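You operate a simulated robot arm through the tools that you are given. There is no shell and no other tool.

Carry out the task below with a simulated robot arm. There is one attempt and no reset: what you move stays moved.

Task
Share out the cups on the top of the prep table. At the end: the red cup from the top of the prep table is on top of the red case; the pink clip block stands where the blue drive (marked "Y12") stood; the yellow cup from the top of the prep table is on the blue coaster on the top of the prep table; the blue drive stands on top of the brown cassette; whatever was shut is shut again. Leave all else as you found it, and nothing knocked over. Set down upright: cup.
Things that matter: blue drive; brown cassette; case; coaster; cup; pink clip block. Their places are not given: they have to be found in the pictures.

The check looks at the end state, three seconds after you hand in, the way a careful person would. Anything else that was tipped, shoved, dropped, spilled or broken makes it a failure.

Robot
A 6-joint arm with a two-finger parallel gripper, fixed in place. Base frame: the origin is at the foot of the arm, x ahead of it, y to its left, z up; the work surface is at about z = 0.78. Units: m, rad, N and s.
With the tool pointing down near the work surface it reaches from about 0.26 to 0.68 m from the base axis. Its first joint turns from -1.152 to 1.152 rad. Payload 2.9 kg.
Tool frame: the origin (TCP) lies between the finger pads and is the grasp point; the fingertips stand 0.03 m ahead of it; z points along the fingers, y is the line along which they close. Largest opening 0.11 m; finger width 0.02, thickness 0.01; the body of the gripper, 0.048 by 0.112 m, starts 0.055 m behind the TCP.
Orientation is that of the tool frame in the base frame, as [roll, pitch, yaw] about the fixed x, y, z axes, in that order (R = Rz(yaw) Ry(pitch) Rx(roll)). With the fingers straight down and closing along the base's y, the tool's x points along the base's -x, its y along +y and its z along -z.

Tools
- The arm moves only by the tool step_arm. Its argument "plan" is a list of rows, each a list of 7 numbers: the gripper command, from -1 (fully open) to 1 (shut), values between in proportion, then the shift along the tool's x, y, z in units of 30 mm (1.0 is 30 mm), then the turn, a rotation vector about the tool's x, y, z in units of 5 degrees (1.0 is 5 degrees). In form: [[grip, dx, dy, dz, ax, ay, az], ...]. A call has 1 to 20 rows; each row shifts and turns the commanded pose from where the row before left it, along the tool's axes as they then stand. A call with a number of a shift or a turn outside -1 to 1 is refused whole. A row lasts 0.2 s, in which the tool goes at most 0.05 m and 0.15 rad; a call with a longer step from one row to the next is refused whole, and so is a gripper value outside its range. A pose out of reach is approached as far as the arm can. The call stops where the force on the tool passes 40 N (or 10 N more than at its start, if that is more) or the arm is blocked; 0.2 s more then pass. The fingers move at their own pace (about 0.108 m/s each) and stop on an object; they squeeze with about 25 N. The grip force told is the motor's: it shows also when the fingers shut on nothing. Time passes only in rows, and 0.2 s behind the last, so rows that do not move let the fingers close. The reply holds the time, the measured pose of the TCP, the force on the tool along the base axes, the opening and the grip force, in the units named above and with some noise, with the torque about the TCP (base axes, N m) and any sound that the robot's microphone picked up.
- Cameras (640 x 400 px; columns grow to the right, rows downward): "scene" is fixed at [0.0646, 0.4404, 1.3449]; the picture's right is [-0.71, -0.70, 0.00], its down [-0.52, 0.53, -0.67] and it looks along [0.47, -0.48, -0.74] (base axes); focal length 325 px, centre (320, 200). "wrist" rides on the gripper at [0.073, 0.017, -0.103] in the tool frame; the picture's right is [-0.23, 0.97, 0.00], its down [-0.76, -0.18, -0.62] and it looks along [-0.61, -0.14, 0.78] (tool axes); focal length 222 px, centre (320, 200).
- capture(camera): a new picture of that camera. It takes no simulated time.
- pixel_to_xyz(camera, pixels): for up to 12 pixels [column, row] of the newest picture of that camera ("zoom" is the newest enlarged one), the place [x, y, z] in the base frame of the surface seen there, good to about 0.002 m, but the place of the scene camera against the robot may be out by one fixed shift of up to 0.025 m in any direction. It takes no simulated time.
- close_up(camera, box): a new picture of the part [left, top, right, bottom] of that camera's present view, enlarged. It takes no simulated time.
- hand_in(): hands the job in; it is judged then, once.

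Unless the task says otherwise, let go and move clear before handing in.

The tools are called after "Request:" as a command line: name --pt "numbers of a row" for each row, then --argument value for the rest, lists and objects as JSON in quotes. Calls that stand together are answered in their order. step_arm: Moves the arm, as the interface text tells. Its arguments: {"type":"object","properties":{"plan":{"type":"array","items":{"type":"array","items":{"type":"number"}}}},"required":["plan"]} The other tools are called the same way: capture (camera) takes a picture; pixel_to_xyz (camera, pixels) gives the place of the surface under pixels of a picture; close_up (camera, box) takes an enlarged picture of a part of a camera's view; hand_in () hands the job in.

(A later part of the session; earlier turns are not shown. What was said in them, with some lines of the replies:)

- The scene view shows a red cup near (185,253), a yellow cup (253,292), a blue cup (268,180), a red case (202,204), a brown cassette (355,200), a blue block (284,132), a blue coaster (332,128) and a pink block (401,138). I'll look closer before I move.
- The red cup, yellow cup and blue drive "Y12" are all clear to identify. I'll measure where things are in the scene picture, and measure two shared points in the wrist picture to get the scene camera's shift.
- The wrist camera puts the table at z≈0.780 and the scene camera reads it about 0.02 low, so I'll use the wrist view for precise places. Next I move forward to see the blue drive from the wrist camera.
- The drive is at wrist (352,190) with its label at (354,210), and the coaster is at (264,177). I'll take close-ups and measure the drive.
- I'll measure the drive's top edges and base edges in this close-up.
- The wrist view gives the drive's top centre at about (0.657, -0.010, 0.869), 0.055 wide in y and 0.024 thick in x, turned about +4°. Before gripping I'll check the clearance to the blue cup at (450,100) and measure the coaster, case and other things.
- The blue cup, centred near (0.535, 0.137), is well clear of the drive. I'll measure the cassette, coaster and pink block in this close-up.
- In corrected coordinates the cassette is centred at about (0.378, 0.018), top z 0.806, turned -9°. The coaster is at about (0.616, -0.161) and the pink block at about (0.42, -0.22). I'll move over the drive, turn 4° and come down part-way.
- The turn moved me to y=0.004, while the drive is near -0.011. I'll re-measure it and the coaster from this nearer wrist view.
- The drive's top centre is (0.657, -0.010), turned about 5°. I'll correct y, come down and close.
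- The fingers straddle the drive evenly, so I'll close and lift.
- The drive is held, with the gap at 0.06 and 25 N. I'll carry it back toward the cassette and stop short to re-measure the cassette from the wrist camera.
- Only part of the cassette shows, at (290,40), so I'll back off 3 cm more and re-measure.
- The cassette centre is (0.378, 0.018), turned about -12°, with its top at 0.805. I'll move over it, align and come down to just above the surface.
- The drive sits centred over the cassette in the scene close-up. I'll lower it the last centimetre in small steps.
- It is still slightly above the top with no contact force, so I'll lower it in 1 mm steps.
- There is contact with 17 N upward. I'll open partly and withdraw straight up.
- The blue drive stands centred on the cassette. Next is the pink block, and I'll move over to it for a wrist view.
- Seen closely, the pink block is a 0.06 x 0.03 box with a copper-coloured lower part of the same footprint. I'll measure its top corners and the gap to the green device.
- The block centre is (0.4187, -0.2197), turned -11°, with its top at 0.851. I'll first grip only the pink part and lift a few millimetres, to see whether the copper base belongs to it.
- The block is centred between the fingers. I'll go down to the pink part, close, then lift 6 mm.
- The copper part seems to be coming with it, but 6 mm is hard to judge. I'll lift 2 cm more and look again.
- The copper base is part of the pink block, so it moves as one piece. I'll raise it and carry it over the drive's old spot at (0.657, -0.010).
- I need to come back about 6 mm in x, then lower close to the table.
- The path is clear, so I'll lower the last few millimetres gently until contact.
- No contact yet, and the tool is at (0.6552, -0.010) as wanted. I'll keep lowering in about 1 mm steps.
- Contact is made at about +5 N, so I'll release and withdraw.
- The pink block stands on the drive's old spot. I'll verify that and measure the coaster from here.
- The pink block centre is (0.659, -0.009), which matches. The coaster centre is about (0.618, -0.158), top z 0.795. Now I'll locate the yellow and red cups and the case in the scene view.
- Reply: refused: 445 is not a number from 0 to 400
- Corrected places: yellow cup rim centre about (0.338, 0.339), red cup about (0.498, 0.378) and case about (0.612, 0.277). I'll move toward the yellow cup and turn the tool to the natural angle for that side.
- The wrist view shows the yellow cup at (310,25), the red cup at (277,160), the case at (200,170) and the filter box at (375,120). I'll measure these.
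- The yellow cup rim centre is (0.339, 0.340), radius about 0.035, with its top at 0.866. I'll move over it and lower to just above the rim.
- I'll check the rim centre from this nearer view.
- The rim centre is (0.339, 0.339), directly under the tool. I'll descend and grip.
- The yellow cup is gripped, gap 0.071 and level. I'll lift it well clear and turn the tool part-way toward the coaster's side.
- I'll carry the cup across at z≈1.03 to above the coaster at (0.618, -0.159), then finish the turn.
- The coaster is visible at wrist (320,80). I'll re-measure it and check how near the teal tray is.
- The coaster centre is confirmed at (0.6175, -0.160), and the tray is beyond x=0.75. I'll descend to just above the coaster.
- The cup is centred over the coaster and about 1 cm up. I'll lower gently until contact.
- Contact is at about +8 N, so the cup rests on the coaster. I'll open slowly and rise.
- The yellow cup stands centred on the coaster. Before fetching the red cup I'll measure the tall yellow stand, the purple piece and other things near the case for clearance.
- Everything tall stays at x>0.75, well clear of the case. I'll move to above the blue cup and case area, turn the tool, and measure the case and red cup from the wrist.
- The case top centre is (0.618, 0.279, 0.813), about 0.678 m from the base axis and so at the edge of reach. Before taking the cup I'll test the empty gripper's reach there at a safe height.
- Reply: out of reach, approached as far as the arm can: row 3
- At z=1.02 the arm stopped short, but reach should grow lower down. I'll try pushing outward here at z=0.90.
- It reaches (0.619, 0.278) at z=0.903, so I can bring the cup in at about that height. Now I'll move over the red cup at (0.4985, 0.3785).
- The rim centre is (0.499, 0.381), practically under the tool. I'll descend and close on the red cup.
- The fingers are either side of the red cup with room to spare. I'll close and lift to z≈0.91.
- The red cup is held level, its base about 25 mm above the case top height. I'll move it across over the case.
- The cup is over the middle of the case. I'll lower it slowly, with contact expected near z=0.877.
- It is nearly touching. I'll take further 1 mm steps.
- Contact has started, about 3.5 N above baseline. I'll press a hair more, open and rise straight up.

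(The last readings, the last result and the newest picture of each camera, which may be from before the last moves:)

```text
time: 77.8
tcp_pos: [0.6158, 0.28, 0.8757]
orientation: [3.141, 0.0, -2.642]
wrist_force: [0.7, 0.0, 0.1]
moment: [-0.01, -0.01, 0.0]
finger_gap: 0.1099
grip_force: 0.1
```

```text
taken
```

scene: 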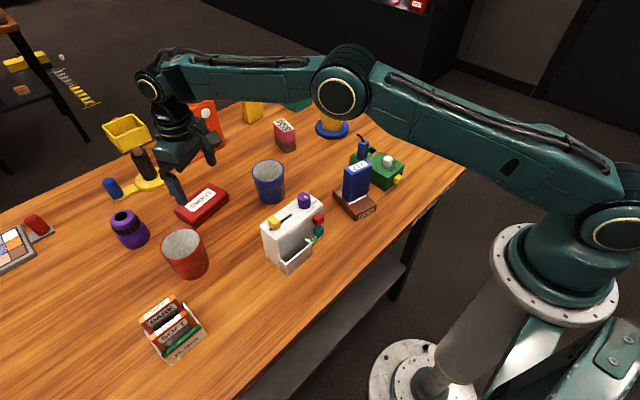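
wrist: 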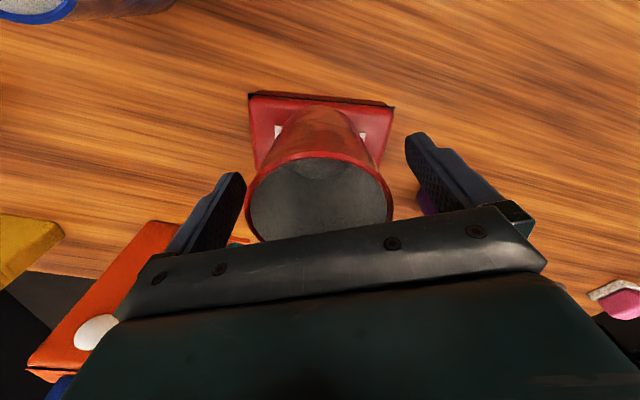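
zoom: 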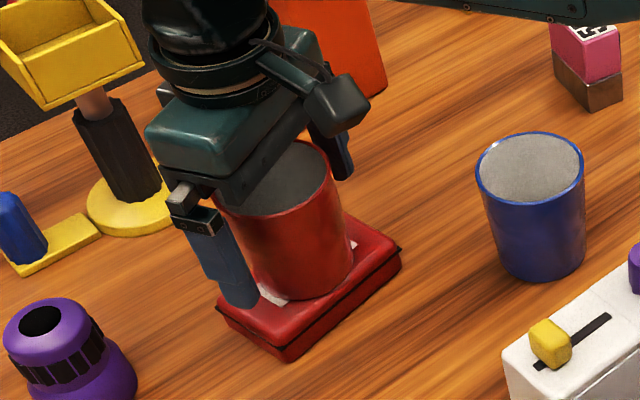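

The cup stands free on the case and the fingers are clear on both sides. I'll rise gradually, easing inward so the arm stays within reach.

Request:
step_arm --pt "-1 0 0 -0.6 0 0 0" --pt "-1 0 0 -0.6 0 0 0" --pt "-1 0 0 -0.6 0 0 0" --pt "-1 0.15 0 -0.6 0 0 0" --pt "-1 0.3 0 -0.6 0 0 0" --pt "-1 0.5 0 -0.6 0 0 0" --pt "-1 0.8 0 -0.6 0 0 0" --pt "-1 0.9 0 0 0 0 0" --pt "-1 0.9 0 0 0 0 0" --pt "-1 0.9 0 0 0 0 0" --pt "-1 0 0 0 0 0 0"

Request:
capture --camera "scene"

Request:
capture --camera "wrist"

Request:
close_up --camera "scene" --box '[100, 100, 290, 270]'

```text
time: 80.2
tcp_pos: [0.4973, 0.2147, 1.0008]
orientation: [3.139, -0.001, -2.64]
wrist_force: [1.4, 0.0, 0.8]
moment: [-0.02, -0.03, -0.01]
finger_gap: 0.1101
grip_force: 0.1
```

```text
taken
```

scene: 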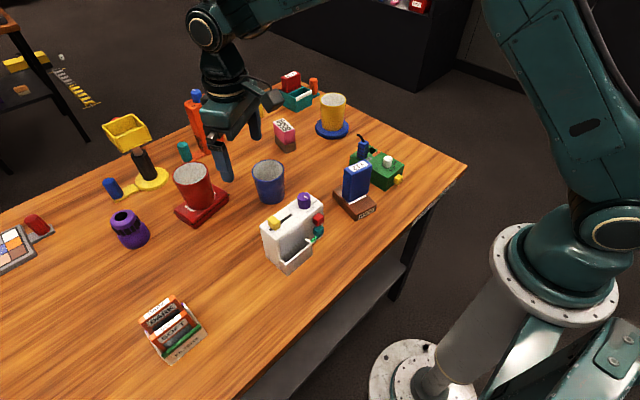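

```text
taken
```

wrist: 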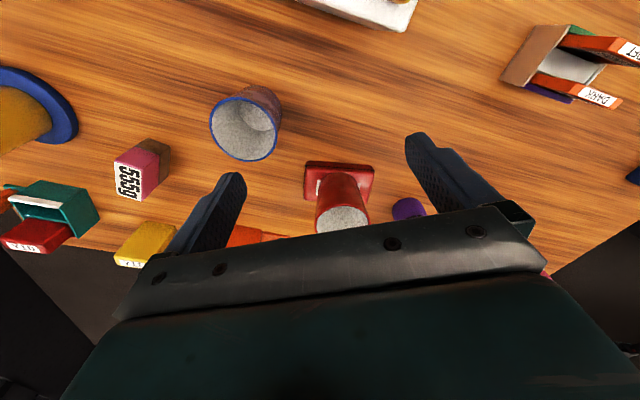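

```text
2.35 times, centred on (195, 185) of scene
```

zoom: 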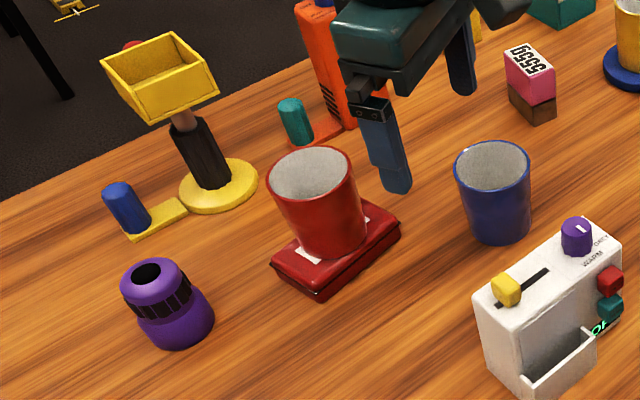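

The red cup stands upright on the case and nothing nearby has moved. One last check of the right side before handing in.

Request:
close_up --camera "scene" --box '[240, 60, 460, 280]'

Request:
close_up --camera "scene" --box '[0, 170, 240, 370]'

```text
1.82 times, centred on (350, 170) of scene
```

zoom: 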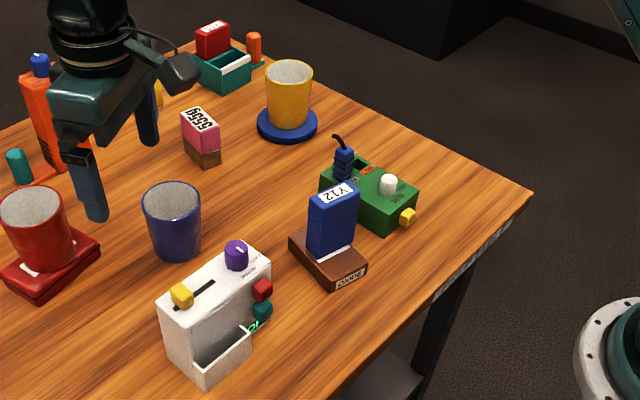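

```text
2.00 times, centred on (120, 270) of scene
```

zoom: 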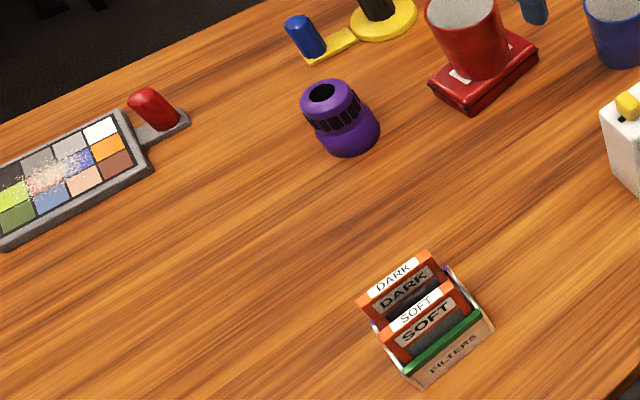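

All four placements look right in the pictures: red cup on the case, yellow cup on the coaster, Y12 drive on the cassette, and pink block on the drive's old spot. Everything else is undisturbed and the gripper is clear, so I'm handing in.

Request:
hand_in

```text
The job is handed in.
```

The job is handed in, and the last pictures before I did so showed all four placements done with the gripper clear. I haven't seen the result of the check.

- **Red cup:** it stands upright near the middle of the red case. The case is still shut.
- **Yellow cup:** it stands upright on the blue coaster, close to its centre.
- **Blue drive (Y12):** it stands on top of the brown cassette.
- **Pink clip block:** it stands within a few millimetres of where the drive stood. Its long side runs front to back, whereas the drive's ran side to side. I left it that way because the task only named the spot.

The copper-coloured base under the pink block lifted with it as one piece, so I moved both together. Nothing else looked moved or tipped in the final pictures.
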